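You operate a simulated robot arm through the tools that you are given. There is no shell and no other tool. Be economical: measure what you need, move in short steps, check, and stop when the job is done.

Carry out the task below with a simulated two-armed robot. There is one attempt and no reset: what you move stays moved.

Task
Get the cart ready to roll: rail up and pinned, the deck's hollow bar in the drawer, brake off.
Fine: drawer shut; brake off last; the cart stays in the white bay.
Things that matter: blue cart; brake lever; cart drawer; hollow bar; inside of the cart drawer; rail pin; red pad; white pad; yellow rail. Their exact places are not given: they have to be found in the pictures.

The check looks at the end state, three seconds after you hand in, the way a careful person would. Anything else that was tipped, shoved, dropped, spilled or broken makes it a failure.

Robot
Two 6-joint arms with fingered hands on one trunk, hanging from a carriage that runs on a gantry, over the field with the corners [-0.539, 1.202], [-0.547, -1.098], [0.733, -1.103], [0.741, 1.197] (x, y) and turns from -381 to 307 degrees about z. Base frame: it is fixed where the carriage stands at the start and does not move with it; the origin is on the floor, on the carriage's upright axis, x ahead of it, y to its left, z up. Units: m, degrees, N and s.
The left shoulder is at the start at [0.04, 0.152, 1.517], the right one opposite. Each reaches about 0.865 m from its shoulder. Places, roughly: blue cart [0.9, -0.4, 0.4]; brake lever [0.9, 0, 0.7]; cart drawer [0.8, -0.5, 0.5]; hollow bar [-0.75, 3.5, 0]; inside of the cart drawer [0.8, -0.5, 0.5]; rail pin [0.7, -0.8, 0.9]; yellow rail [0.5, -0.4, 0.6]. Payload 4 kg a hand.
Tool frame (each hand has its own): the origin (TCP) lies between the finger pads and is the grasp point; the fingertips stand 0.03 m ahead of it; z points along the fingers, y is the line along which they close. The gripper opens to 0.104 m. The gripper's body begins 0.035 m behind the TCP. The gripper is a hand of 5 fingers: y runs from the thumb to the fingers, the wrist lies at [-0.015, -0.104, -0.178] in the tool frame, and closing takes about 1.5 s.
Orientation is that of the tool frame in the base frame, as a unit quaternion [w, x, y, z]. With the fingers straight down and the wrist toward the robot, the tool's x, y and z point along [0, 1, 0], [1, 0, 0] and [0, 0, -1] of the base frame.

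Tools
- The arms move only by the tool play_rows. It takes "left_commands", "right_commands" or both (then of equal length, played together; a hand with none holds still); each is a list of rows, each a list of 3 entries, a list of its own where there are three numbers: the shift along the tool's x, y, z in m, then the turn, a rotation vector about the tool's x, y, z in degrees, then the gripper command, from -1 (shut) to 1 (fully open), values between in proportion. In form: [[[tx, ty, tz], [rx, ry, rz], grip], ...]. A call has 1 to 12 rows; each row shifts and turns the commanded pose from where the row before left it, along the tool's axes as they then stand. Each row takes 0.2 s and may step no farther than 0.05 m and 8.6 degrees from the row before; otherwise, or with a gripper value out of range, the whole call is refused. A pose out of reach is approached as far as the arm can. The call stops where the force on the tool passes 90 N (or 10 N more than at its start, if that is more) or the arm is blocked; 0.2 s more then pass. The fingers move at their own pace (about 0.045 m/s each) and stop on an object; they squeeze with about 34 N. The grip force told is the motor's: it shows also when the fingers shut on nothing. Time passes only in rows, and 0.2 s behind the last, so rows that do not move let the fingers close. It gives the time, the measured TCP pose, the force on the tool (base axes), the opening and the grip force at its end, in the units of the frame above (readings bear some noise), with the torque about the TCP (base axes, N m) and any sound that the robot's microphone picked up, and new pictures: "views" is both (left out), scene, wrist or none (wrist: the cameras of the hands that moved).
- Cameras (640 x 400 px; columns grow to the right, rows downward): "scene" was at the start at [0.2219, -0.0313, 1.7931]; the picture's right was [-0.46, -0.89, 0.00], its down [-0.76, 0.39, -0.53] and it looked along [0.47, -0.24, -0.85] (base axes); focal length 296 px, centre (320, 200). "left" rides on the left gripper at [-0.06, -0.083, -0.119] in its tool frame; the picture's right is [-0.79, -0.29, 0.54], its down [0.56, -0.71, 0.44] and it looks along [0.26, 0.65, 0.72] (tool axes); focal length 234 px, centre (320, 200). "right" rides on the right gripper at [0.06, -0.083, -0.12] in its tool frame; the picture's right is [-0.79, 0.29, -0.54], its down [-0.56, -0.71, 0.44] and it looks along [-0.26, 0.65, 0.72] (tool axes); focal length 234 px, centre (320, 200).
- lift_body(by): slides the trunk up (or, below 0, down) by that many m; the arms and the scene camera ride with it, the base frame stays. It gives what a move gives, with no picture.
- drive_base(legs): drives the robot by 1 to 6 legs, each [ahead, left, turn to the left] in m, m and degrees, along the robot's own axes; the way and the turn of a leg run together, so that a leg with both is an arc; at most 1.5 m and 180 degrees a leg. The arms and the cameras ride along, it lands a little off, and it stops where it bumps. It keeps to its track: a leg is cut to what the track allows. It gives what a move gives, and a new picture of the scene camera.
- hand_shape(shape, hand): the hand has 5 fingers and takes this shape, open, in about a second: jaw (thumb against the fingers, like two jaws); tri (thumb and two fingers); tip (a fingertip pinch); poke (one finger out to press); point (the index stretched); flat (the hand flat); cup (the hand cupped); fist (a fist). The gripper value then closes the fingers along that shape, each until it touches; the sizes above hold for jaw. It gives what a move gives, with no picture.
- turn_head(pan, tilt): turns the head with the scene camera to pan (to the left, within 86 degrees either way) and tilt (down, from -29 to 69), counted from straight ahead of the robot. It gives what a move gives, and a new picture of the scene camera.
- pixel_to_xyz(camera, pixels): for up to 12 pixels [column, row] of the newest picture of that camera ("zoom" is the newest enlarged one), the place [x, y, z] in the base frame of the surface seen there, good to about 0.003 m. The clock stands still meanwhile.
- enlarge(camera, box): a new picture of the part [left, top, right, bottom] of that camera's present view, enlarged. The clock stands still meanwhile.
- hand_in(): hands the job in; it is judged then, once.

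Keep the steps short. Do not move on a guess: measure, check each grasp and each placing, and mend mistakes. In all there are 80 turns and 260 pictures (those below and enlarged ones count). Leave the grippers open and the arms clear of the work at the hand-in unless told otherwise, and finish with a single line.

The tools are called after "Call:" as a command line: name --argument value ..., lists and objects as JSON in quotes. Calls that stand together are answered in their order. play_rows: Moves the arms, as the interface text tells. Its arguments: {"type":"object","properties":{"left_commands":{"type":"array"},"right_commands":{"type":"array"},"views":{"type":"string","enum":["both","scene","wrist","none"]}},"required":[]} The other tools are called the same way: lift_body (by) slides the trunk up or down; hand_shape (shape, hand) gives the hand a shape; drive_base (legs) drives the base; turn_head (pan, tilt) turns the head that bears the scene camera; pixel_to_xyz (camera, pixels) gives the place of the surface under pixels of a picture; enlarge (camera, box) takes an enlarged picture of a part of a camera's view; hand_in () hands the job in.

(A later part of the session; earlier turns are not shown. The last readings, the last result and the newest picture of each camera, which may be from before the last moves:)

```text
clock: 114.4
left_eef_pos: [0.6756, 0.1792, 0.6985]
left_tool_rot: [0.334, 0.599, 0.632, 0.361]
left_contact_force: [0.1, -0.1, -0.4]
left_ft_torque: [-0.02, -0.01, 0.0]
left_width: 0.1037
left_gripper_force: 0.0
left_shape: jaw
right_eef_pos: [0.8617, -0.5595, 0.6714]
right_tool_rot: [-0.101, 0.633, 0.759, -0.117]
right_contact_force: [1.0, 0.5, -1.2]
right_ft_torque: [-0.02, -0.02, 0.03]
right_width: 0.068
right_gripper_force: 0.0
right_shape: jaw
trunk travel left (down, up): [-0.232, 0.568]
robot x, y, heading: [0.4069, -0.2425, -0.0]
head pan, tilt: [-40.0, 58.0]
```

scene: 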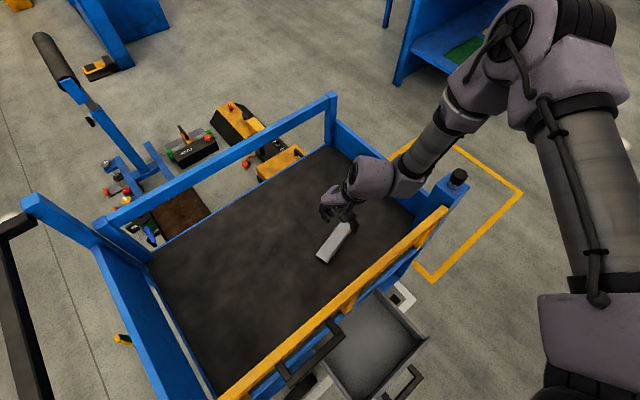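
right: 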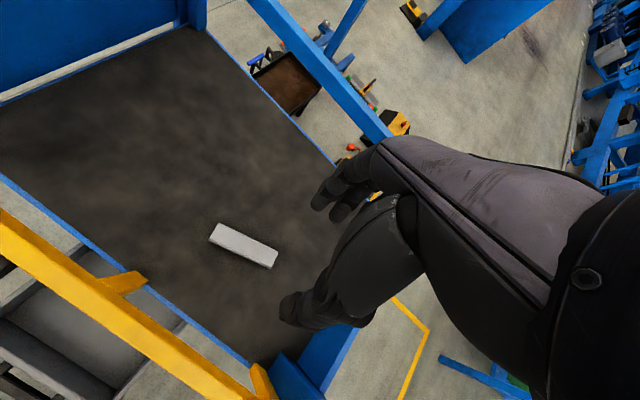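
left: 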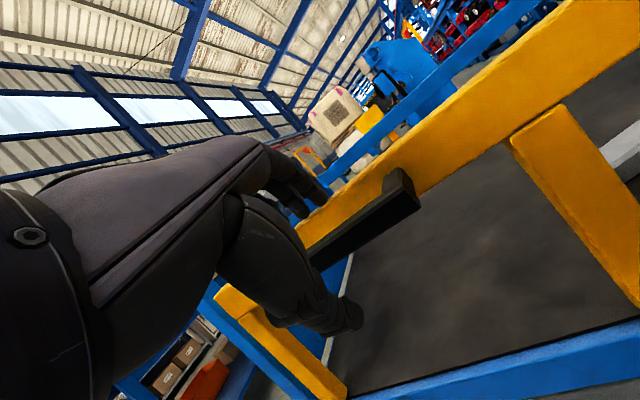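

Just enough clearance. Down 8 mm more, then close.

Call:
lift_body --by -0.009

Call:
play_rows --right_commands '[[[0, 0, 0], [0, 0, 0], -1], [[0, 0, 0], [0, 0, 0], -1], [[0, 0, 0], [0, 0, 0], -1], [[0, 0, 0], [0, 0, 0], -1], [[0, 0, 0], [0, 0, 0], -1], [[0, 0, 0], [0, 0, 0], -1]]' --views "wrist"

```text
clock: 114.9
left_eef_pos: [0.6763, 0.1794, 0.6905]
left_tool_rot: [0.335, 0.6, 0.631, 0.361]
left_contact_force: [-1.0, 0.4, -0.4]
left_ft_torque: [-0.01, 0.01, 0.01]
left_width: 0.1037
left_gripper_force: 0.0
left_shape: jaw
right_eef_pos: [0.862, -0.5591, 0.6622]
right_tool_rot: [-0.1, 0.632, 0.76, -0.116]
right_contact_force: [1.0, 0.1, 4.0]
right_ft_torque: [0.1, -0.12, 0.06]
right_width: 0.0675
right_gripper_force: 0.2
right_shape: jaw
trunk travel left (down, up): [-0.223, 0.577]
robot x, y, heading: [0.4058, -0.2483, 0.1]
head pan, tilt: [-40.0, 58.0]
```

```text
clock: 116.3
left_eef_pos: [0.6756, 0.1787, 0.69]
left_tool_rot: [0.334, 0.6, 0.631, 0.361]
left_contact_force: [-0.2, -0.2, -0.7]
left_ft_torque: [0.0, -0.02, 0.02]
left_width: 0.1039
left_gripper_force: 0.0
left_shape: jaw
right_eef_pos: [0.8602, -0.5588, 0.6628]
right_tool_rot: [-0.1, 0.632, 0.759, -0.117]
right_contact_force: [-1.4, 0.9, 6.0]
right_ft_torque: [0.03, -0.09, 0.11]
right_width: 0.0375
right_gripper_force: 33.9
right_shape: jaw
trunk travel left (down, up): [-0.223, 0.577]
robot x, y, heading: [0.4022, -0.2485, 0.2]
head pan, tilt: [-40.0, 58.0]
```

right: 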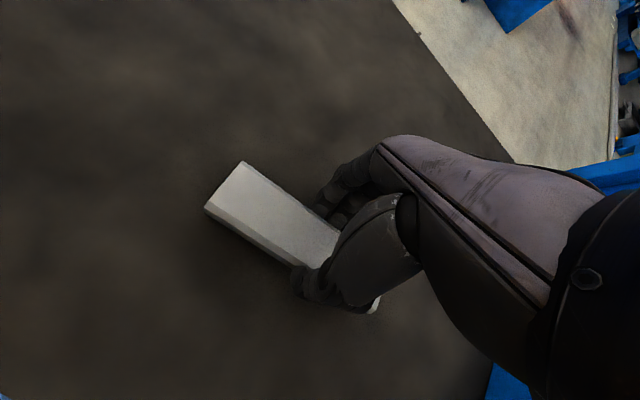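

Gripped, at 37 mm with force on. I'll lift a little and check the bar comes along.

Call:
lift_body --by 0.08

Call:
enlarge --camera "scene" --box '[270, 110, 480, 310]'

```text
clock: 117.5
left_eef_pos: [0.6746, 0.1783, 0.7693]
left_tool_rot: [0.335, 0.599, 0.632, 0.361]
left_contact_force: [-0.7, -1.2, -0.6]
left_ft_torque: [0.04, 0.01, -0.01]
left_width: 0.1038
left_gripper_force: 0.0
left_shape: jaw
right_eef_pos: [0.8605, -0.5588, 0.7417]
right_tool_rot: [-0.101, 0.632, 0.759, -0.117]
right_contact_force: [-0.7, 0.8, -2.8]
right_ft_torque: [-0.02, 0.01, -0.01]
right_width: 0.0373
right_gripper_force: 33.8
right_shape: jaw
trunk travel left (down, up): [-0.303, 0.497]
robot x, y, heading: [0.4021, -0.2478, 0.4]
head pan, tilt: [-40.0, 58.0]
```

```text
2.00 times, centred on (375, 210) of scene
```

zoom: 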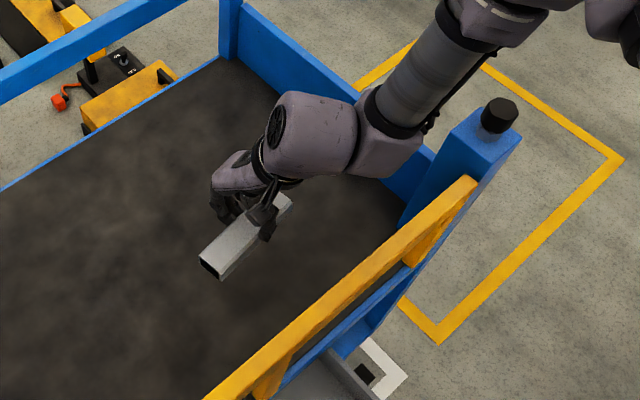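

The bar is held. I'll raise it above the rail, drive back over the open drawer, and measure again.

Call:
lift_body --by 0.26

Call:
drive_base --legs '[[-0.2655, 0, -0.3], [0, 0.104, 0]]'

Call:
turn_head --pan -35 --tilt 60

Call:
pixel_to_xyz --camera "scene" --pixels '[[320, 200], [320, 300], [350, 320]]'

```text
clock: 120.2
left_eef_pos: [0.6749, 0.1806, 1.0295]
left_tool_rot: [0.334, 0.599, 0.632, 0.361]
left_contact_force: [-0.5, 0.4, 0.1]
left_ft_torque: [0.0, -0.01, -0.01]
left_width: 0.1037
left_gripper_force: 0.0
left_shape: jaw
right_eef_pos: [0.8611, -0.5584, 1.0011]
right_tool_rot: [-0.1, 0.632, 0.759, -0.118]
right_contact_force: [-1.3, -0.6, -2.8]
right_ft_torque: [-0.04, -0.03, 0.0]
right_width: 0.0371
right_gripper_force: 33.4
right_shape: jaw
trunk travel left (down, up): [-0.563, 0.237]
robot x, y, heading: [0.4078, -0.2471, 0.3]
head pan, tilt: [-40.0, 58.0]
```

```text
clock: 122.8
left_eef_pos: [0.4139, 0.2823, 1.0304]
left_tool_rot: [0.334, 0.601, 0.631, 0.36]
left_contact_force: [-0.3, 0.5, 0.1]
left_ft_torque: [-0.01, 0.0, -0.02]
left_width: 0.1037
left_gripper_force: 0.1
left_shape: jaw
right_eef_pos: [0.595, -0.4569, 1.0009]
right_tool_rot: [-0.103, 0.634, 0.758, -0.117]
right_contact_force: [0.1, -0.1, -3.1]
right_ft_torque: [-0.05, 0.03, -0.02]
right_width: 0.0372
right_gripper_force: 34.0
right_shape: jaw
trunk travel left (down, up): [-0.563, 0.237]
robot x, y, heading: [0.138, -0.1435, 0.2]
head pan, tilt: [-40.0, 58.0]
```

scene: 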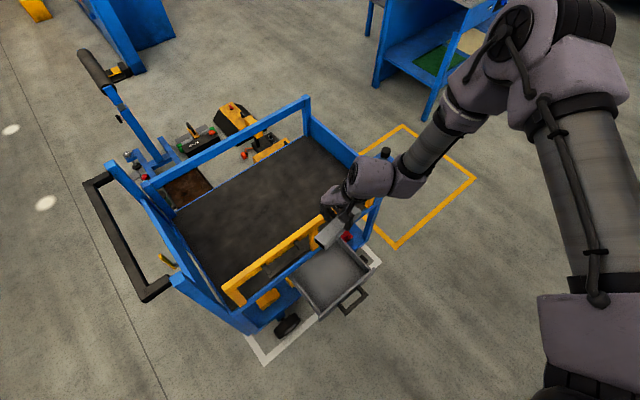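

```text
clock: 123.5
left_eef_pos: [0.4141, 0.2821, 1.0298]
left_tool_rot: [0.335, 0.601, 0.63, 0.36]
left_contact_force: [0.1, -1.4, -0.1]
left_ft_torque: [0.01, 0.05, 0.0]
left_width: 0.1039
left_gripper_force: 0.0
left_shape: jaw
right_eef_pos: [0.5951, -0.4578, 1.0017]
right_tool_rot: [-0.101, 0.635, 0.757, -0.117]
right_contact_force: [-0.4, 0.0, -2.3]
right_ft_torque: [-0.03, -0.02, 0.02]
right_width: 0.0371
right_gripper_force: 34.0
right_shape: jaw
trunk travel left (down, up): [-0.563, 0.237]
robot x, y, heading: [0.1385, -0.145, -0.2]
head pan, tilt: [-35.0, 60.0]
```

scene: 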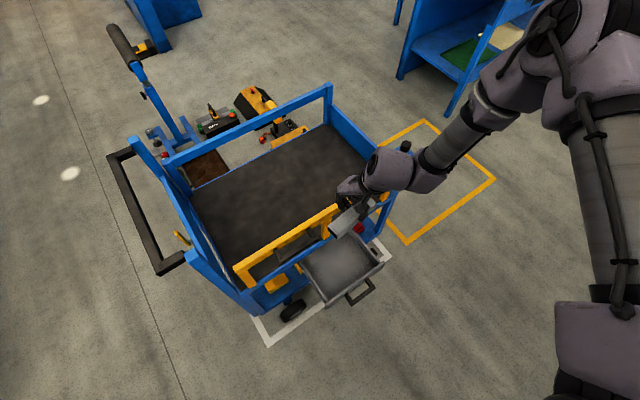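

```text
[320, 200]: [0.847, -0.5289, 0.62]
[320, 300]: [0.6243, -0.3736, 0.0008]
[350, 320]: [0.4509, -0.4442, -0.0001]
```

Aligned over the drawer. I'll lower 0.33 m and check clearance.

Call:
lift_body --by -0.33

Call:
turn_head --pan -38 --tilt 58

Call:
enlarge --camera "scene" --box '[260, 140, 460, 340]'

Call:
enlarge --camera "right" --box '[100, 50, 500, 400]'

```text
clock: 126.7
left_eef_pos: [0.4145, 0.282, 0.6999]
left_tool_rot: [0.335, 0.601, 0.63, 0.36]
left_contact_force: [-0.8, -0.1, -0.2]
left_ft_torque: [0.0, -0.01, -0.01]
left_width: 0.1041
left_gripper_force: 0.1
left_shape: jaw
right_eef_pos: [0.5955, -0.4574, 0.672]
right_tool_rot: [-0.101, 0.634, 0.757, -0.117]
right_contact_force: [-0.3, -0.2, -2.8]
right_ft_torque: [-0.02, 0.02, -0.02]
right_width: 0.037
right_gripper_force: 33.3
right_shape: jaw
trunk travel left (down, up): [-0.233, 0.567]
robot x, y, heading: [0.1369, -0.1399, -0.2]
head pan, tilt: [-35.0, 60.0]
```

```text
clock: 127.4
left_eef_pos: [0.4144, 0.281, 0.6989]
left_tool_rot: [0.335, 0.601, 0.631, 0.36]
left_contact_force: [0.2, 0.3, -0.9]
left_ft_torque: [-0.03, 0.01, -0.01]
left_width: 0.1038
left_gripper_force: 0.0
left_shape: jaw
right_eef_pos: [0.595, -0.458, 0.6718]
right_tool_rot: [-0.101, 0.634, 0.757, -0.117]
right_contact_force: [-0.3, -0.3, -2.7]
right_ft_torque: [0.0, -0.01, 0.02]
right_width: 0.0375
right_gripper_force: 33.9
right_shape: jaw
trunk travel left (down, up): [-0.233, 0.567]
robot x, y, heading: [0.1397, -0.1415, -0.2]
head pan, tilt: [-38.0, 58.0]
```

scene: 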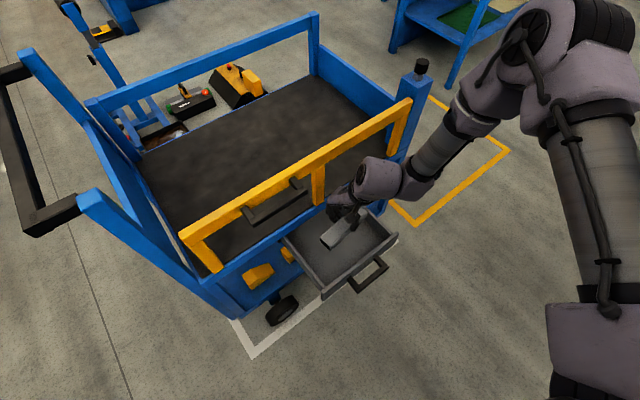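

```text
2.00 times, centred on (360, 240) of scene
```

zoom: 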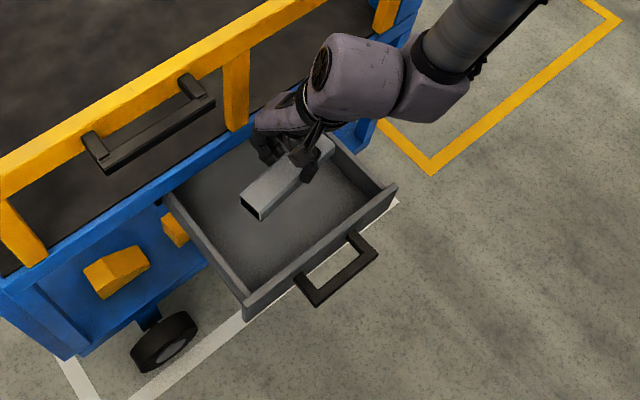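

```text
1.14 times, centred on (300, 225) of right
```

zoom: 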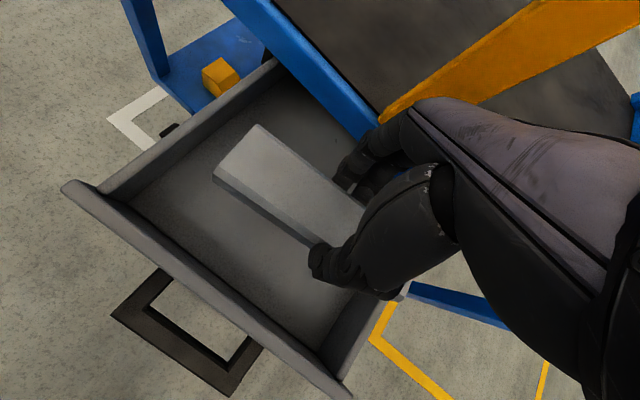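

All is inside the drawer outline. I'll move 1 cm back, then lower another 0.1 m.

Call:
drive_base --legs '[[-0.012, 0, 0]]'

Call:
lift_body --by -0.1

Call:
lift_body --by -0.018

Call:
enlarge --camera "scene" --box '[260, 120, 460, 320]'

```text
clock: 128.1
left_eef_pos: [0.403, 0.2823, 0.7008]
left_tool_rot: [0.335, 0.601, 0.63, 0.36]
left_contact_force: [0.0, 0.2, -0.4]
left_ft_torque: [-0.01, -0.04, -0.02]
left_width: 0.1038
left_gripper_force: 0.1
left_shape: jaw
right_eef_pos: [0.5845, -0.4589, 0.6724]
right_tool_rot: [-0.1, 0.634, 0.758, -0.117]
right_contact_force: [-0.4, -0.5, -2.6]
right_ft_torque: [-0.01, -0.03, 0.01]
right_width: 0.037
right_gripper_force: 33.6
right_shape: jaw
trunk travel left (down, up): [-0.233, 0.567]
robot x, y, heading: [0.1284, -0.1435, 0.1]
head pan, tilt: [-38.0, 58.0]
```

scene: 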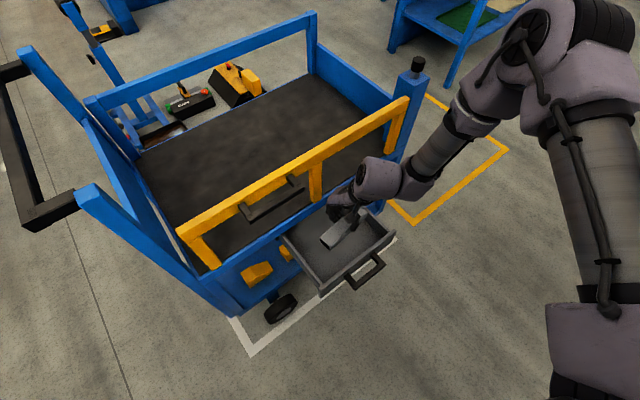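

```text
clock: 129.4
left_eef_pos: [0.4034, 0.2822, 0.6003]
left_tool_rot: [0.335, 0.6, 0.63, 0.361]
left_contact_force: [-0.4, -0.1, -1.0]
left_ft_torque: [0.02, 0.0, 0.01]
left_width: 0.1038
left_gripper_force: 0.0
left_shape: jaw
right_eef_pos: [0.5831, -0.4577, 0.5722]
right_tool_rot: [-0.101, 0.635, 0.757, -0.117]
right_contact_force: [-0.4, -0.8, -3.0]
right_ft_torque: [-0.03, -0.03, 0.0]
right_width: 0.0372
right_gripper_force: 33.3
right_shape: jaw
trunk travel left (down, up): [-0.133, 0.667]
robot x, y, heading: [0.1314, -0.1419, -0.1]
head pan, tilt: [-38.0, 58.0]
```

```text
clock: 130.1
left_eef_pos: [0.4014, 0.282, 0.5818]
left_tool_rot: [0.335, 0.6, 0.63, 0.361]
left_contact_force: [-0.5, 0.8, -0.6]
left_ft_torque: [0.0, -0.01, -0.01]
left_width: 0.1038
left_gripper_force: 0.1
left_shape: jaw
right_eef_pos: [0.5844, -0.4578, 0.5545]
right_tool_rot: [-0.1, 0.635, 0.757, -0.116]
right_contact_force: [0.0, -0.5, -2.0]
right_ft_torque: [-0.04, -0.01, 0.0]
right_width: 0.0371
right_gripper_force: 33.7
right_shape: jaw
trunk travel left (down, up): [-0.115, 0.685]
robot x, y, heading: [0.1282, -0.1409, 0.0]
head pan, tilt: [-38.0, 58.0]
```

```text
2.00 times, centred on (360, 220) of scene
```

zoom: 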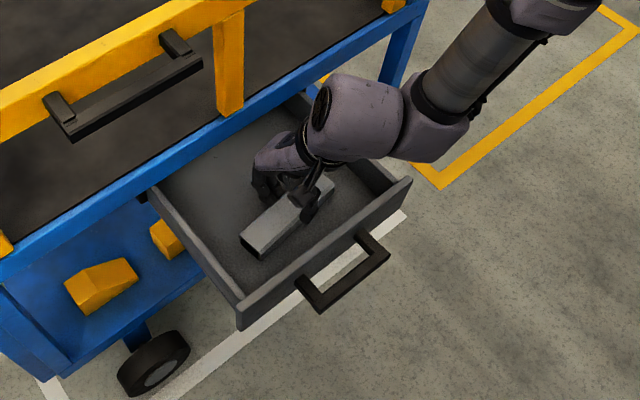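

One more small step down until contact shows, then I'll release gently.

Call:
lift_body --by -0.006

Call:
play_rows --right_commands '[[[0, 0, 0], [0, 0, 0], -0.1], [[0, 0, 0], [0, 0, 0], 0], [[0, 0, 0], [0, 0, 0], 0.2], [[0, 0, 0], [0, 0, 0], 0.3], [[0, 0, 0], [0, 0, 0], 0.3], [[0, 0, 0], [0, 0, 0], 0.3]]' --views "wrist"

Call:
lift_body --by 0.3

Call:
turn_head --pan -38 --tilt 55

Call:
enlarge --camera "scene" --box '[240, 120, 460, 320]'

```text
clock: 130.7
left_eef_pos: [0.4027, 0.2824, 0.5769]
left_tool_rot: [0.335, 0.6, 0.63, 0.361]
left_contact_force: [0.6, 0.1, 0.3]
left_ft_torque: [-0.05, 0.02, 0.03]
left_width: 0.1039
left_gripper_force: 0.1
left_shape: jaw
right_eef_pos: [0.5842, -0.4576, 0.5483]
right_tool_rot: [-0.101, 0.635, 0.757, -0.116]
right_contact_force: [-1.8, 0.0, 1.8]
right_ft_torque: [0.05, -0.03, 0.05]
right_width: 0.0371
right_gripper_force: 33.6
right_shape: jaw
trunk travel left (down, up): [-0.109, 0.691]
robot x, y, heading: [0.1272, -0.141, -0.4]
head pan, tilt: [-38.0, 58.0]
```

```text
clock: 132.1
left_eef_pos: [0.402, 0.2817, 0.5758]
left_tool_rot: [0.336, 0.601, 0.63, 0.36]
left_contact_force: [-0.7, -0.5, -0.7]
left_ft_torque: [0.02, 0.0, -0.01]
left_width: 0.1038
left_gripper_force: 0.0
left_shape: jaw
right_eef_pos: [0.5832, -0.4578, 0.5476]
right_tool_rot: [-0.1, 0.635, 0.757, -0.117]
right_contact_force: [0.1, 0.0, 0.3]
right_ft_torque: [0.02, 0.01, -0.02]
right_width: 0.067
right_gripper_force: 0.1
right_shape: jaw
trunk travel left (down, up): [-0.109, 0.691]
robot x, y, heading: [0.1276, -0.1433, -0.1]
head pan, tilt: [-38.0, 58.0]
```

right: 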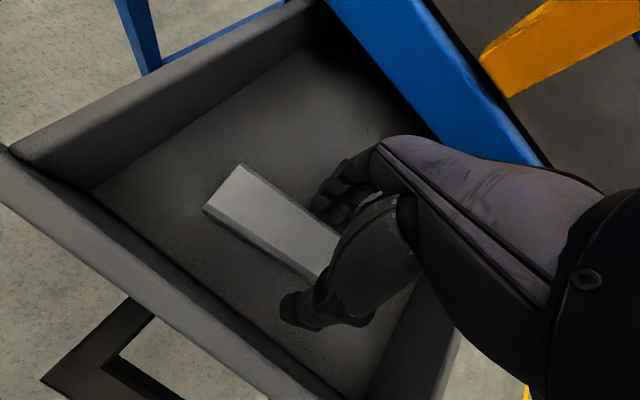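

```text
clock: 135.1
left_eef_pos: [0.4028, 0.2816, 0.8762]
left_tool_rot: [0.335, 0.6, 0.63, 0.361]
left_contact_force: [0.8, -1.2, 0.8]
left_ft_torque: [-0.01, 0.01, -0.02]
left_width: 0.1038
left_gripper_force: 0.1
left_shape: jaw
right_eef_pos: [0.5842, -0.4576, 0.8478]
right_tool_rot: [-0.1, 0.634, 0.758, -0.115]
right_contact_force: [-0.1, -0.6, -0.1]
right_ft_torque: [0.0, 0.03, 0.02]
right_width: 0.067
right_gripper_force: 0.0
right_shape: jaw
trunk travel left (down, up): [-0.409, 0.391]
robot x, y, heading: [0.1308, -0.1444, 0.1]
head pan, tilt: [-38.0, 58.0]
```

```text
clock: 135.7
left_eef_pos: [0.4022, 0.2818, 0.8762]
left_tool_rot: [0.336, 0.601, 0.63, 0.36]
left_contact_force: [-0.7, -0.6, -0.5]
left_ft_torque: [-0.04, -0.03, -0.01]
left_width: 0.104
left_gripper_force: 0.0
left_shape: jaw
right_eef_pos: [0.5846, -0.4583, 0.848]
right_tool_rot: [-0.101, 0.635, 0.757, -0.117]
right_contact_force: [-0.4, -0.2, 0.3]
right_ft_torque: [0.01, -0.01, -0.04]
right_width: 0.0671
right_gripper_force: 0.0
right_shape: jaw
trunk travel left (down, up): [-0.409, 0.391]
robot x, y, heading: [0.1301, -0.1392, -0.5]
head pan, tilt: [-38.0, 55.0]
```

scene: 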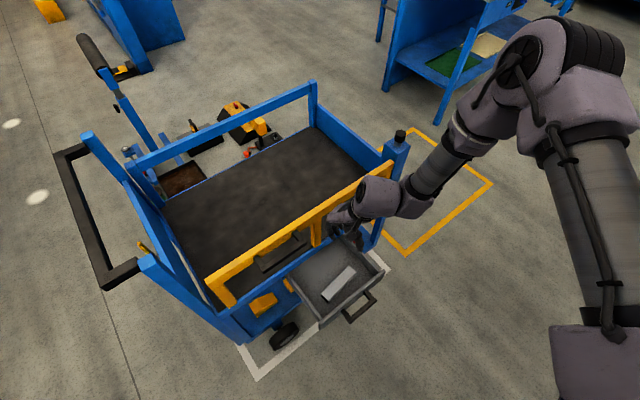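

```text
2.00 times, centred on (350, 220) of scene
```

zoom: 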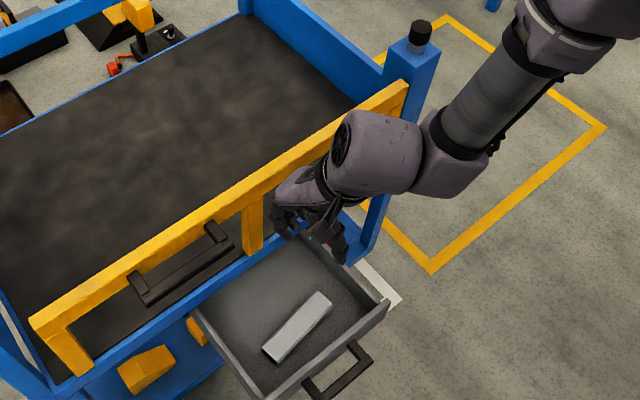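

The bar lies flat in the drawer. Next I'll shut the drawer by pushing its handle with the closed left hand, which already points forward. I'll back off first, bring the left hand inward, and shift right.

Call:
drive_base --legs '[[-0.27, 0, 0.3], [0, -0.5, 0]]'

Call:
play_rows --left_commands '[[[-0.04, 0.008, 0.015], [0, 0, 0], -1], [[-0.04, 0.008, 0.015], [0, 0, 0], -1], [[-0.04, 0.008, 0.015], [0, 0, 0], -1], [[-0.04, 0.008, 0.015], [0, 0, 0], -1], [[-0.04, 0.008, 0.015], [0, 0, 0], -1], [[-0.04, 0.008, 0.015], [0, 0, 0], -1]]' --views "none"

Call:
lift_body --by -0.32

Call:
turn_head --pan 8 --tilt 42

```text
clock: 140.1
left_eef_pos: [0.1335, -0.2197, 0.8758]
left_tool_rot: [0.334, 0.599, 0.632, 0.361]
left_contact_force: [-0.3, -0.7, 1.0]
left_ft_torque: [-0.02, 0.01, 0.02]
left_width: 0.1037
left_gripper_force: 0.1
left_shape: jaw
right_eef_pos: [0.3184, -0.9595, 0.8477]
right_tool_rot: [-0.101, 0.633, 0.759, -0.117]
right_contact_force: [0.9, 0.4, 0.0]
right_ft_torque: [0.0, -0.01, 0.01]
right_width: 0.0673
right_gripper_force: 0.1
right_shape: jaw
trunk travel left (down, up): [-0.409, 0.391]
robot x, y, heading: [-0.1386, -0.6436, 0.1]
head pan, tilt: [-38.0, 55.0]
```

scene: 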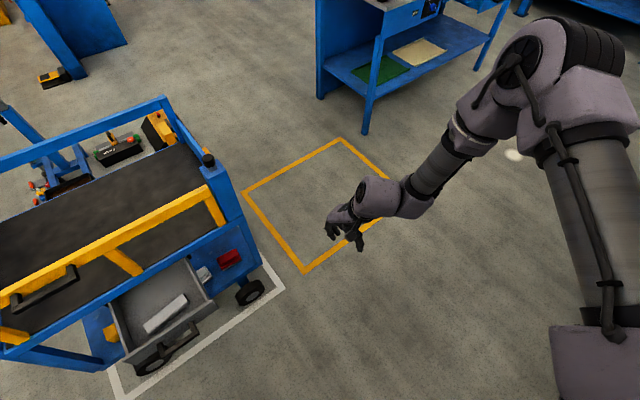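

```text
clock: 141.7
left_eef_pos: [0.2429, -0.4334, 0.8608]
left_tool_rot: [0.308, 0.647, 0.584, 0.382]
left_contact_force: [0.0, 0.0, 0.1]
left_ft_torque: [0.0, -0.01, -0.01]
left_width: 0.0
left_gripper_force: 25.5
left_shape: jaw
right_eef_pos: [0.3176, -0.9587, 0.8485]
right_tool_rot: [-0.101, 0.633, 0.759, -0.117]
right_contact_force: [-0.6, 0.1, 0.3]
right_ft_torque: [0.01, -0.04, 0.04]
right_width: 0.0671
right_gripper_force: 0.0
right_shape: jaw
trunk travel left (down, up): [-0.409, 0.391]
robot x, y, heading: [-0.1335, -0.6438, 0.1]
head pan, tilt: [-38.0, 55.0]
stopped in row 6 (left hand): the arm was blocked; the commanded pose is now the measured one
```

```text
clock: 144.9
left_eef_pos: [0.2442, -0.4348, 0.5395]
left_tool_rot: [0.307, 0.648, 0.584, 0.381]
left_contact_force: [0.8, -0.8, 0.4]
left_ft_torque: [-0.03, 0.0, 0.02]
left_width: 0.0
left_gripper_force: 34.0
left_shape: jaw
right_eef_pos: [0.3189, -0.9586, 0.5282]
right_tool_rot: [-0.101, 0.633, 0.759, -0.117]
right_contact_force: [-0.4, 0.5, 0.4]
right_ft_torque: [-0.03, -0.02, 0.0]
right_width: 0.0672
right_gripper_force: 0.0
right_shape: jaw
trunk travel left (down, up): [-0.089, 0.711]
robot x, y, heading: [-0.1373, -0.6441, 0.0]
head pan, tilt: [-38.0, 55.0]
```

```text
clock: 146.0
left_eef_pos: [0.2434, -0.4353, 0.5407]
left_tool_rot: [0.307, 0.647, 0.584, 0.382]
left_contact_force: [0.1, 0.1, 0.9]
left_ft_torque: [-0.04, 0.01, -0.01]
left_width: 0.0
left_gripper_force: 33.9
left_shape: jaw
right_eef_pos: [0.3186, -0.9569, 0.5278]
right_tool_rot: [-0.101, 0.633, 0.759, -0.117]
right_contact_force: [0.3, -0.2, -1.2]
right_ft_torque: [0.0, 0.01, 0.0]
right_width: 0.0675
right_gripper_force: 0.0
right_shape: jaw
trunk travel left (down, up): [-0.089, 0.711]
robot x, y, heading: [-0.1406, -0.6449, -0.0]
head pan, tilt: [8.0, 42.0]
```

scene: 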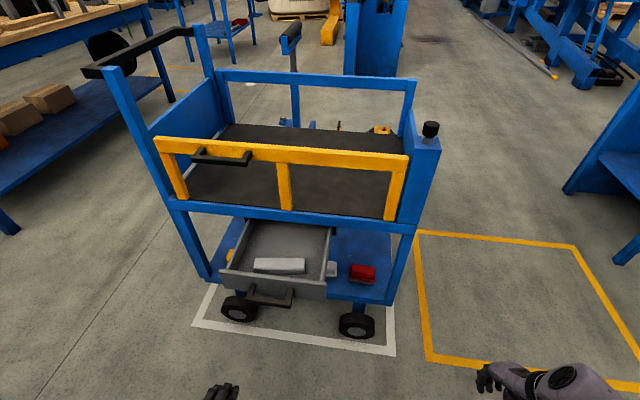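

The closed left hand is level with the drawer handle (z 0.54). I'll drive forward to push the drawer shut in steps.

Call:
drive_base --legs '[[0.2, -0.018, 0], [0.06, 0, 0]]'

Call:
enlarge --camera "scene" --box '[180, 180, 400, 380]'

```text
clock: 148.2
left_eef_pos: [0.5015, -0.453, 0.5398]
left_tool_rot: [0.306, 0.648, 0.585, 0.381]
left_contact_force: [0.3, 0.7, -0.2]
left_ft_torque: [0.02, 0.0, 0.02]
left_width: 0.0
left_gripper_force: 33.9
left_shape: jaw
right_eef_pos: [0.5756, -0.9753, 0.5267]
right_tool_rot: [-0.103, 0.633, 0.758, -0.118]
right_contact_force: [0.0, -0.7, -0.4]
right_ft_torque: [-0.02, -0.02, 0.0]
right_width: 0.0672
right_gripper_force: 0.1
right_shape: jaw
trunk travel left (down, up): [-0.089, 0.711]
robot x, y, heading: [0.1239, -0.6608, 0.0]
head pan, tilt: [8.0, 42.0]
```

scene: 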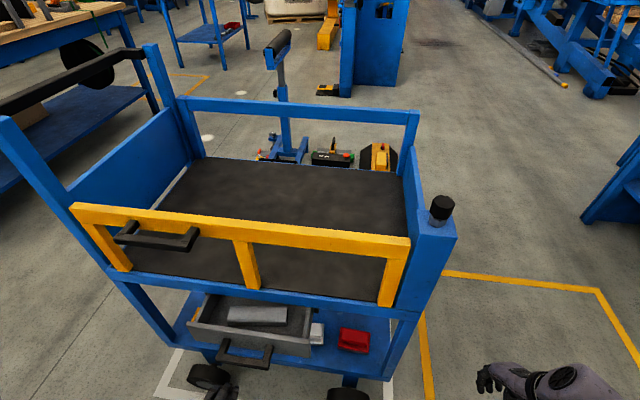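

```text
2.00 times, centred on (290, 280) of scene
```

zoom: 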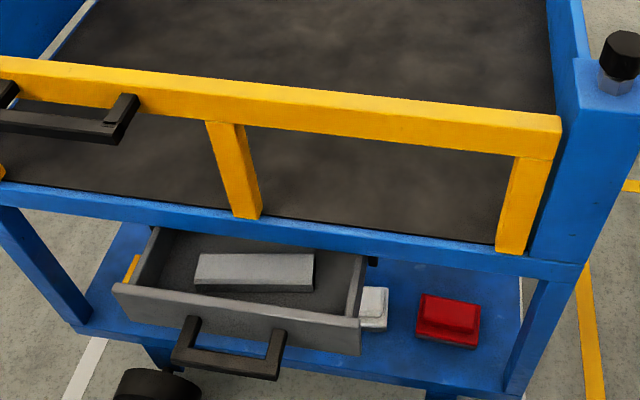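

It's pushing. I'll carry on.

Call:
drive_base --legs '[[0.08, 0, 0]]'

Call:
drive_base --legs '[[0.035, 0, 0]]'

Call:
enlarge --camera "scene" --box '[180, 200, 400, 400]'

Call:
pixel_to_xyz --camera "zoom" --pixels '[[150, 255], [230, 275], [330, 300], [200, 270], [300, 290]]'

```text
clock: 149.2
left_eef_pos: [0.5822, -0.4516, 0.5389]
left_tool_rot: [0.306, 0.647, 0.584, 0.382]
left_contact_force: [1.3, -0.2, -0.4]
left_ft_torque: [-0.01, -0.01, 0.01]
left_width: 0.0
left_gripper_force: 33.8
left_shape: jaw
right_eef_pos: [0.6561, -0.9754, 0.5263]
right_tool_rot: [-0.102, 0.633, 0.758, -0.117]
right_contact_force: [0.2, 0.0, -1.0]
right_ft_torque: [0.0, 0.01, 0.01]
right_width: 0.0671
right_gripper_force: 0.0
right_shape: jaw
trunk travel left (down, up): [-0.089, 0.711]
robot x, y, heading: [0.2043, -0.6626, 0.1]
head pan, tilt: [8.0, 42.0]
```

scene: 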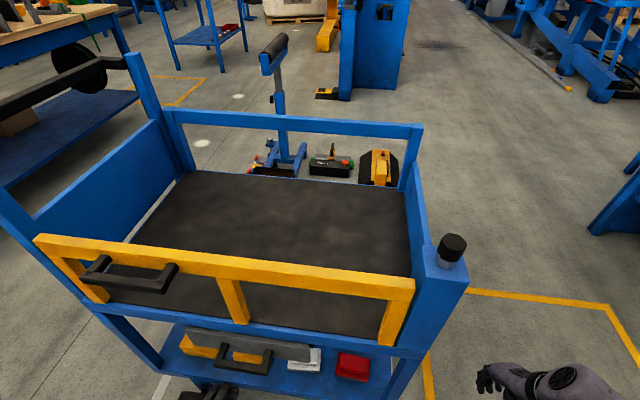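

```text
clock: 150.1
left_eef_pos: [0.6198, -0.4501, 0.541]
left_tool_rot: [0.307, 0.647, 0.584, 0.382]
left_contact_force: [-7.2, 0.3, 0.3]
left_ft_torque: [0.01, 0.11, 0.12]
left_width: 0.0
left_gripper_force: 34.0
left_shape: jaw
right_eef_pos: [0.6947, -0.9748, 0.5277]
right_tool_rot: [-0.102, 0.633, 0.759, -0.118]
right_contact_force: [0.6, 0.6, 0.4]
right_ft_torque: [-0.03, 0.01, 0.01]
right_width: 0.0674
right_gripper_force: 0.1
right_shape: jaw
trunk travel left (down, up): [-0.089, 0.711]
robot x, y, heading: [0.2365, -0.6608, -0.0]
head pan, tilt: [8.0, 42.0]
```

scene: 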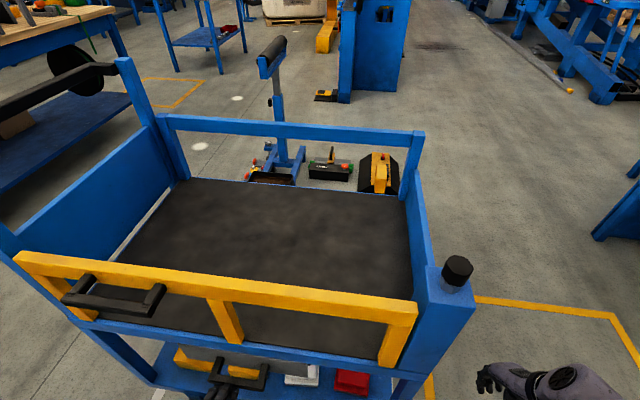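

```text
2.00 times, centred on (290, 300) of scene
```

zoom: 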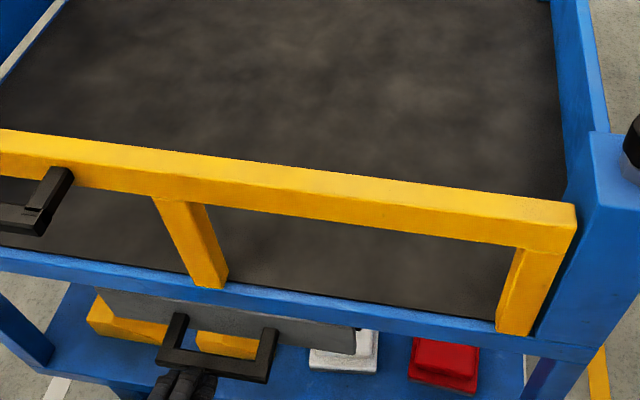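

```text
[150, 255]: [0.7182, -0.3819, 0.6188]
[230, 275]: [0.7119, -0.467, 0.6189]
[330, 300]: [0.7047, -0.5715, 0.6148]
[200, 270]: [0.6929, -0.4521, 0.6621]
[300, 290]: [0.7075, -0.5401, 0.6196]
```

7 N of contact, so the drawer is probably at its stop. I'll measure the drawer front and handle.

Call:
pixel_to_xyz --camera "zoom" --pixels '[[130, 305], [240, 325], [330, 338], [215, 365], [255, 370], [345, 325]]'

Call:
drive_base --legs '[[0.008, 0, 0]]'

```text
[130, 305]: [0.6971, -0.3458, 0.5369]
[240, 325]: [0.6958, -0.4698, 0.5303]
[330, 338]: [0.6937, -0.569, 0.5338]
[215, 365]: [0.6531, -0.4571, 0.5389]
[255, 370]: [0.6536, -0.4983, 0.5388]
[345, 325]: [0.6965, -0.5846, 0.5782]
```

```text
clock: 150.8
left_eef_pos: [0.6206, -0.4502, 0.5396]
left_tool_rot: [0.306, 0.648, 0.584, 0.381]
left_contact_force: [-20.3, -1.8, 8.3]
left_ft_torque: [0.05, 0.0, 0.08]
left_width: 0.0
left_gripper_force: 33.9
left_shape: jaw
right_eef_pos: [0.6948, -0.9756, 0.5256]
right_tool_rot: [-0.102, 0.633, 0.758, -0.118]
right_contact_force: [0.6, -0.2, 0.3]
right_ft_torque: [0.02, 0.01, 0.0]
right_width: 0.0676
right_gripper_force: 0.1
right_shape: jaw
trunk travel left (down, up): [-0.089, 0.711]
robot x, y, heading: [0.2409, -0.6639, 0.4]
head pan, tilt: [8.0, 42.0]
```

scene: 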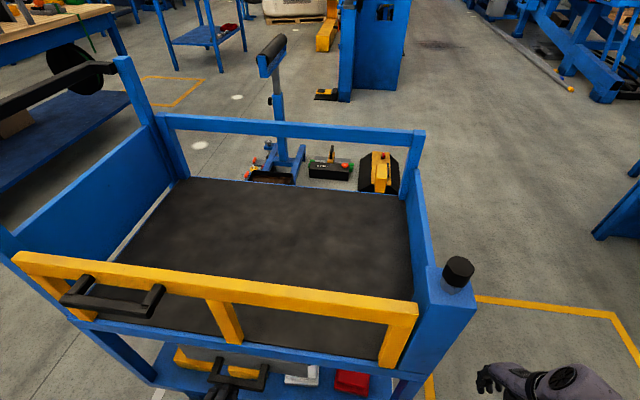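

The drawer front is back at x≈0.696, its starting place, so it is shut. Last is the brake. I'll back away, raise the trunk, open the hands, and go around to the left side to look at the lever.

Call:
drive_base --legs '[[-0.33, 0, 0]]'

Call:
lift_body --by 0.3

Call:
drive_base --legs '[[0, 1.1, 0], [0.3, 0.1, -30]]'

Call:
turn_head --pan -20 --tilt 40

```text
clock: 153.0
left_eef_pos: [0.2969, -0.4525, 0.5399]
left_tool_rot: [0.307, 0.649, 0.583, 0.381]
left_contact_force: [-0.1, -0.3, 0.7]
left_ft_torque: [-0.01, -0.01, 0.01]
left_width: 0.0001
left_gripper_force: 33.7
left_shape: jaw
right_eef_pos: [0.3696, -0.9767, 0.5282]
right_tool_rot: [-0.102, 0.634, 0.758, -0.117]
right_contact_force: [0.9, -0.4, 0.2]
right_ft_torque: [-0.01, 0.01, -0.01]
right_width: 0.0675
right_gripper_force: 0.1
right_shape: jaw
trunk travel left (down, up): [-0.089, 0.711]
robot x, y, heading: [-0.0829, -0.6652, 0.1]
head pan, tilt: [8.0, 42.0]
```

scene: 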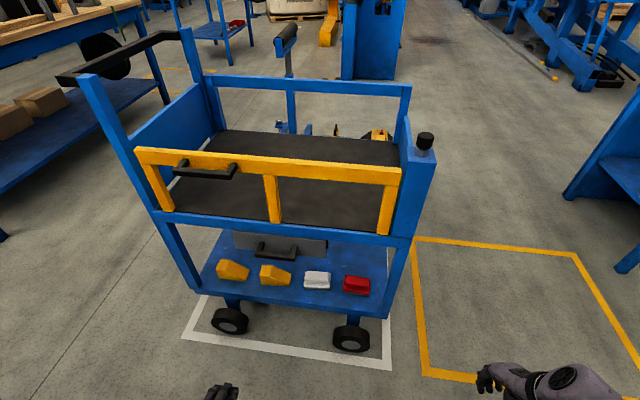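

```text
clock: 156.0
left_eef_pos: [0.295, -0.4523, 0.8394]
left_tool_rot: [0.307, 0.649, 0.583, 0.381]
left_contact_force: [0.6, -0.3, -0.1]
left_ft_torque: [0.0, 0.02, -0.01]
left_width: 0.0
left_gripper_force: 33.7
left_shape: jaw
right_eef_pos: [0.3692, -0.9764, 0.827]
right_tool_rot: [-0.101, 0.633, 0.758, -0.117]
right_contact_force: [-0.2, -0.2, 0.3]
right_ft_torque: [0.01, 0.02, 0.03]
right_width: 0.0675
right_gripper_force: 0.1
right_shape: jaw
trunk travel left (down, up): [-0.389, 0.411]
robot x, y, heading: [-0.0865, -0.6671, 0.0]
head pan, tilt: [8.0, 42.0]
```

```text
clock: 163.3
left_eef_pos: [0.6659, 0.4393, 0.8406]
left_tool_rot: [0.397, 0.777, 0.394, 0.289]
left_contact_force: [-0.1, -0.4, 0.2]
left_ft_torque: [0.02, 0.0, -0.01]
left_width: 0.0
left_gripper_force: 33.9
left_shape: jaw
right_eef_pos: [0.4651, -0.0511, 0.8277]
right_tool_rot: [-0.128, 0.809, 0.568, -0.087]
right_contact_force: [0.8, 0.0, -0.1]
right_ft_torque: [0.0, 0.0, -0.02]
right_width: 0.0672
right_gripper_force: 0.0
right_shape: jaw
trunk travel left (down, up): [-0.389, 0.411]
robot x, y, heading: [0.2291, 0.449, -30.0]
head pan, tilt: [8.0, 42.0]
```

scene: 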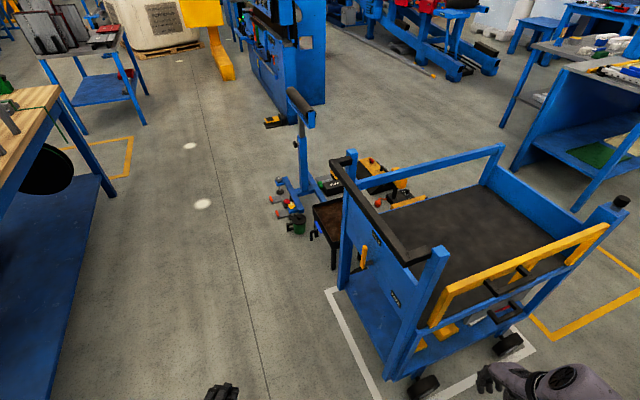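

```text
clock: 164.3
left_eef_pos: [0.6642, 0.4394, 0.8399]
left_tool_rot: [0.395, 0.777, 0.395, 0.289]
left_contact_force: [-0.4, 1.0, -0.4]
left_ft_torque: [0.02, -0.01, -0.01]
left_width: 0.0001
left_gripper_force: 34.2
left_shape: jaw
right_eef_pos: [0.4653, -0.05, 0.827]
right_tool_rot: [-0.128, 0.809, 0.568, -0.086]
right_contact_force: [-0.5, 1.1, 0.8]
right_ft_torque: [0.03, 0.0, 0.03]
right_width: 0.0677
right_gripper_force: 0.1
right_shape: jaw
trunk travel left (down, up): [-0.389, 0.411]
robot x, y, heading: [0.2276, 0.4525, -29.9]
head pan, tilt: [-20.0, 40.0]
```

scene: 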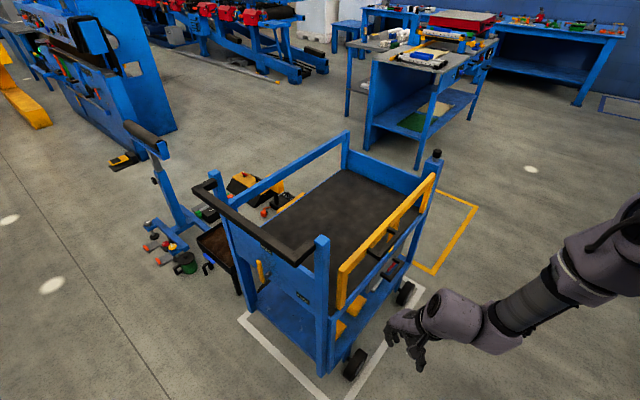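

Call:
enlarge --camera "scene" --box '[200, 200, 350, 340]'

Call:
pixel_to_xyz --camera "scene" --pixels '[[259, 264], [261, 275], [262, 284], [303, 296], [266, 247], [236, 280], [330, 260], [300, 270]]'

```text
2.86 times, centred on (275, 270) of scene
```

zoom: 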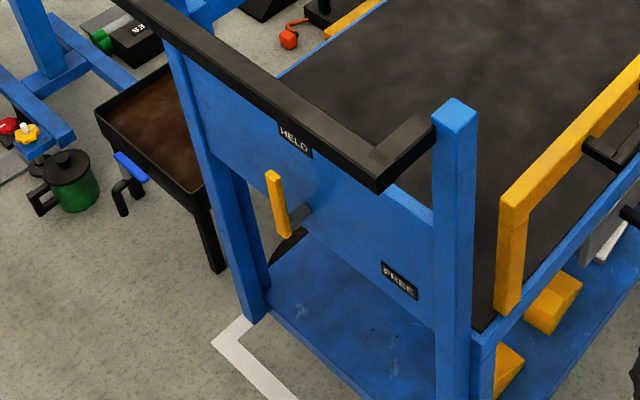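

```text
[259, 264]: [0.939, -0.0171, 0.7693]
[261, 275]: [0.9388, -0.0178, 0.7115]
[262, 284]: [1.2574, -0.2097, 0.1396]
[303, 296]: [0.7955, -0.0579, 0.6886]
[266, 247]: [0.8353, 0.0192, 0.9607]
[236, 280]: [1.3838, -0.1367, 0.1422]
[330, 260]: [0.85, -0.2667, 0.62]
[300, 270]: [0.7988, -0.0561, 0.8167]
```

The labels show HELD above the lever and FREE to its right at (0.796, -0.058, 0.689). The lever now stands up (HELD), from z≈0.70 to 0.775 at x≈0.938, and must swing 90° toward -x. I'll turn to face -y with the robot back from the cart, and look straight at the panel.

Call:
drive_base --legs '[[0, 0, -60], [-0.2, 0, 0], [0, 0.3, 0]]'

Call:
turn_head --pan 10 --tilt 40

Call:
enlarge --camera "scene" --box '[220, 120, 420, 300]'

```text
clock: 170.2
left_eef_pos: [0.7339, 0.2573, 0.8404]
left_tool_rot: [0.488, 0.87, -0.055, 0.048]
left_contact_force: [0.8, -0.3, 0.6]
left_ft_torque: [0.03, 0.01, -0.03]
left_width: 0.0
left_gripper_force: 34.8
left_shape: jaw
right_eef_pos: [0.2084, 0.1935, 0.8278]
right_tool_rot: [-0.154, 0.985, 0.078, -0.01]
right_contact_force: [0.7, -0.2, 0.3]
right_ft_torque: [0.01, 0.04, 0.01]
right_width: 0.0673
right_gripper_force: 0.1
right_shape: jaw
trunk travel left (down, up): [-0.389, 0.411]
robot x, y, heading: [0.5277, 0.6451, -91.3]
head pan, tilt: [-20.0, 40.0]
```

scene: 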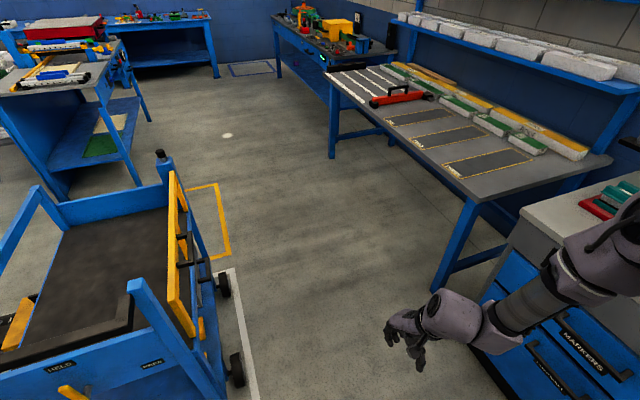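

```text
clock: 171.2
left_eef_pos: [0.7329, 0.2584, 0.84]
left_tool_rot: [0.488, 0.87, -0.054, 0.048]
left_contact_force: [-0.2, -0.7, -0.2]
left_ft_torque: [-0.05, 0.0, -0.03]
left_width: 0.0
left_gripper_force: 34.1
left_shape: jaw
right_eef_pos: [0.2071, 0.1939, 0.8272]
right_tool_rot: [-0.154, 0.985, 0.078, -0.01]
right_contact_force: [0.6, 0.4, -0.5]
right_ft_torque: [0.0, 0.0, 0.0]
right_width: 0.0676
right_gripper_force: 0.0
right_shape: jaw
trunk travel left (down, up): [-0.389, 0.411]
robot x, y, heading: [0.5293, 0.6453, -91.0]
head pan, tilt: [10.0, 40.0]
```

scene: 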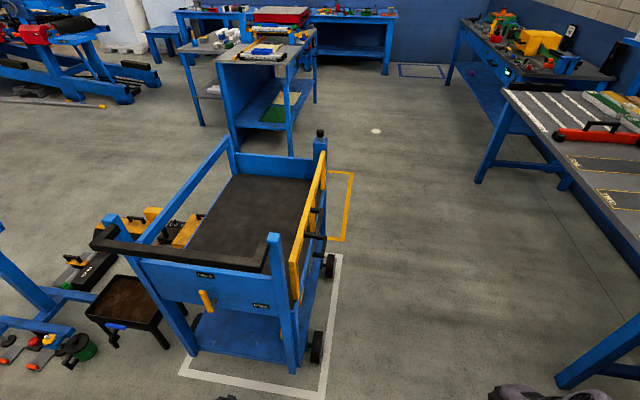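

```text
2.22 times, centred on (320, 210) of scene
```

zoom: 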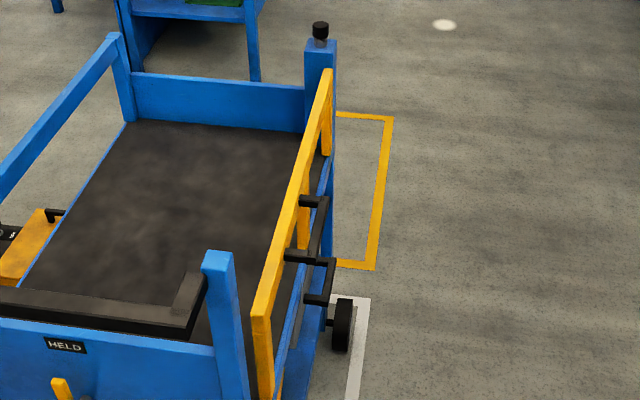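

Call:
enlarge --camera "scene" --box '[170, 255, 290, 355]'

Call:
pixel_to_xyz --camera "scene" --pixels '[[201, 291], [203, 296], [206, 302], [210, 310], [214, 306], [205, 275], [260, 306], [225, 290], [190, 245], [108, 240], [265, 260]]'

```text
4.00 times, centred on (230, 305) of scene
```

zoom: 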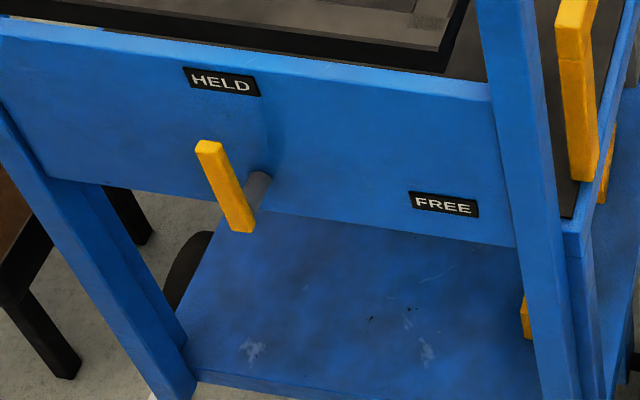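

```text
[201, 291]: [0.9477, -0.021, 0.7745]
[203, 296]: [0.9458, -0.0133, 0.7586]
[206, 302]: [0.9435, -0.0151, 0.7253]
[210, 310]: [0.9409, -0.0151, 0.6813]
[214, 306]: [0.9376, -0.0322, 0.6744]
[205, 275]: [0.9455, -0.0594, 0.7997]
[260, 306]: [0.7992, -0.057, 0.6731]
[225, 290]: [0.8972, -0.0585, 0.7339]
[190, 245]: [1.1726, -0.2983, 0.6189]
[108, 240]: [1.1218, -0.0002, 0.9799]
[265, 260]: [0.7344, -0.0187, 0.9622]
```

Now precise: the lever's pivot is at (0.940, z 0.68) and its tip at (0.947, -0.014, 0.775); HELD is directly above and FREE is to the -x side. I'll push the lever over from its +x side with the closed left fist. First I'll shift the hand left and move the base left, still clear of the cart.

Call:
play_rows --left_commands '[[[0.035, 0, 0], [0, 0, 0], -1], [[0.035, 0, 0], [0, 0, 0], -1], [[0.035, 0, 0], [0, 0, 0], -1]]' --views "none"

Call:
drive_base --legs '[[0, 0.19, 1]]'

Call:
turn_head --pan 18 --tilt 55

```text
clock: 171.9
left_eef_pos: [0.8291, 0.2541, 0.8542]
left_tool_rot: [0.499, 0.863, -0.059, 0.05]
left_contact_force: [0.5, -0.1, -0.6]
left_ft_torque: [-0.03, 0.02, -0.03]
left_width: 0.0002
left_gripper_force: 34.2
left_shape: jaw
left hand out of reach, approached as far as the arm can: row 3
right_eef_pos: [0.2106, 0.194, 0.8275]
right_tool_rot: [-0.155, 0.985, 0.078, -0.008]
right_contact_force: [0.4, 0.2, 0.4]
right_ft_torque: [-0.01, 0.03, 0.02]
right_width: 0.0671
right_gripper_force: 0.1
right_shape: jaw
trunk travel left (down, up): [-0.389, 0.411]
robot x, y, heading: [0.5273, 0.6406, -90.8]
head pan, tilt: [10.0, 40.0]
```

```text
clock: 173.5
left_eef_pos: [1.0224, 0.2559, 0.8533]
left_tool_rot: [0.499, 0.863, -0.049, 0.052]
left_contact_force: [0.4, -0.4, -0.1]
left_ft_torque: [0.02, 0.0, -0.01]
left_width: 0.0
left_gripper_force: 34.1
left_shape: jaw
right_eef_pos: [0.4036, 0.1872, 0.8274]
right_tool_rot: [-0.154, 0.984, 0.087, -0.01]
right_contact_force: [-0.3, -0.2, 0.7]
right_ft_torque: [-0.03, 0.04, 0.0]
right_width: 0.0673
right_gripper_force: 0.0
right_shape: jaw
trunk travel left (down, up): [-0.389, 0.411]
robot x, y, heading: [0.7205, 0.6397, -90.1]
head pan, tilt: [10.0, 40.0]
```

scene: 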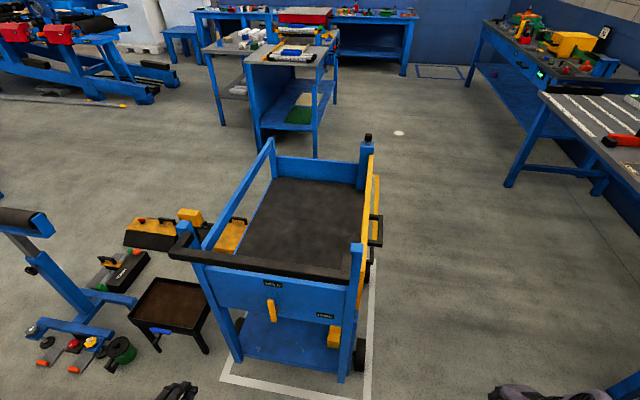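

```text
clock: 174.3
left_eef_pos: [1.0221, 0.2559, 0.8533]
left_tool_rot: [0.499, 0.864, -0.049, 0.051]
left_contact_force: [-1.2, -0.2, 0.8]
left_ft_torque: [0.01, 0.01, 0.0]
left_width: 0.0
left_gripper_force: 33.3
left_shape: jaw
right_eef_pos: [0.4021, 0.1865, 0.8273]
right_tool_rot: [-0.153, 0.984, 0.086, -0.01]
right_contact_force: [-0.2, -0.4, 0.0]
right_ft_torque: [0.02, 0.0, 0.01]
right_width: 0.0674
right_gripper_force: 0.1
right_shape: jaw
trunk travel left (down, up): [-0.389, 0.411]
robot x, y, heading: [0.723, 0.6394, -90.1]
head pan, tilt: [18.0, 55.0]
```

scene: 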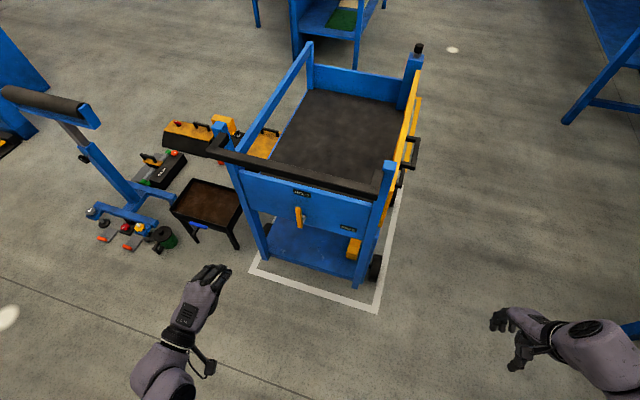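

I'll check where the fist's tips are relative to the TCP.

Call:
enlarge --camera "scene" --box '[160, 170, 320, 330]'

Call:
pixel_to_xyz --camera "scene" --pixels '[[205, 267], [215, 267], [227, 268], [195, 282], [222, 285], [235, 210], [175, 205], [299, 208], [299, 225]]'

```text
2.50 times, centred on (240, 250) of scene
```

zoom: 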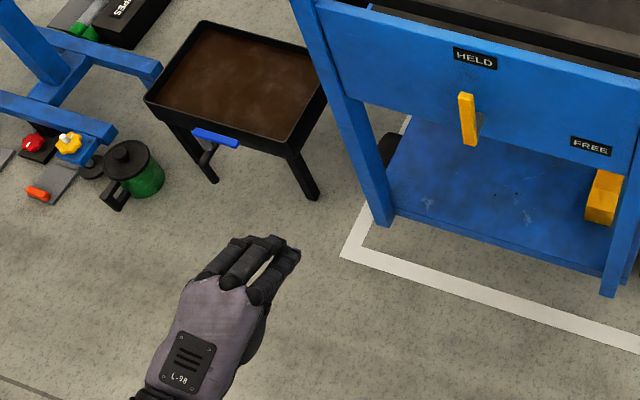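

```text
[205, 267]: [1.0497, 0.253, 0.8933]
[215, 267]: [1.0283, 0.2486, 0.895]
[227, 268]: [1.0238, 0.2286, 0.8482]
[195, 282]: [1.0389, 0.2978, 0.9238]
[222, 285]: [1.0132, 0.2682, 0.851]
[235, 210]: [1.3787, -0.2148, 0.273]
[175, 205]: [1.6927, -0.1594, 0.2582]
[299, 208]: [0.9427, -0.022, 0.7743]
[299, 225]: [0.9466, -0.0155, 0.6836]
```

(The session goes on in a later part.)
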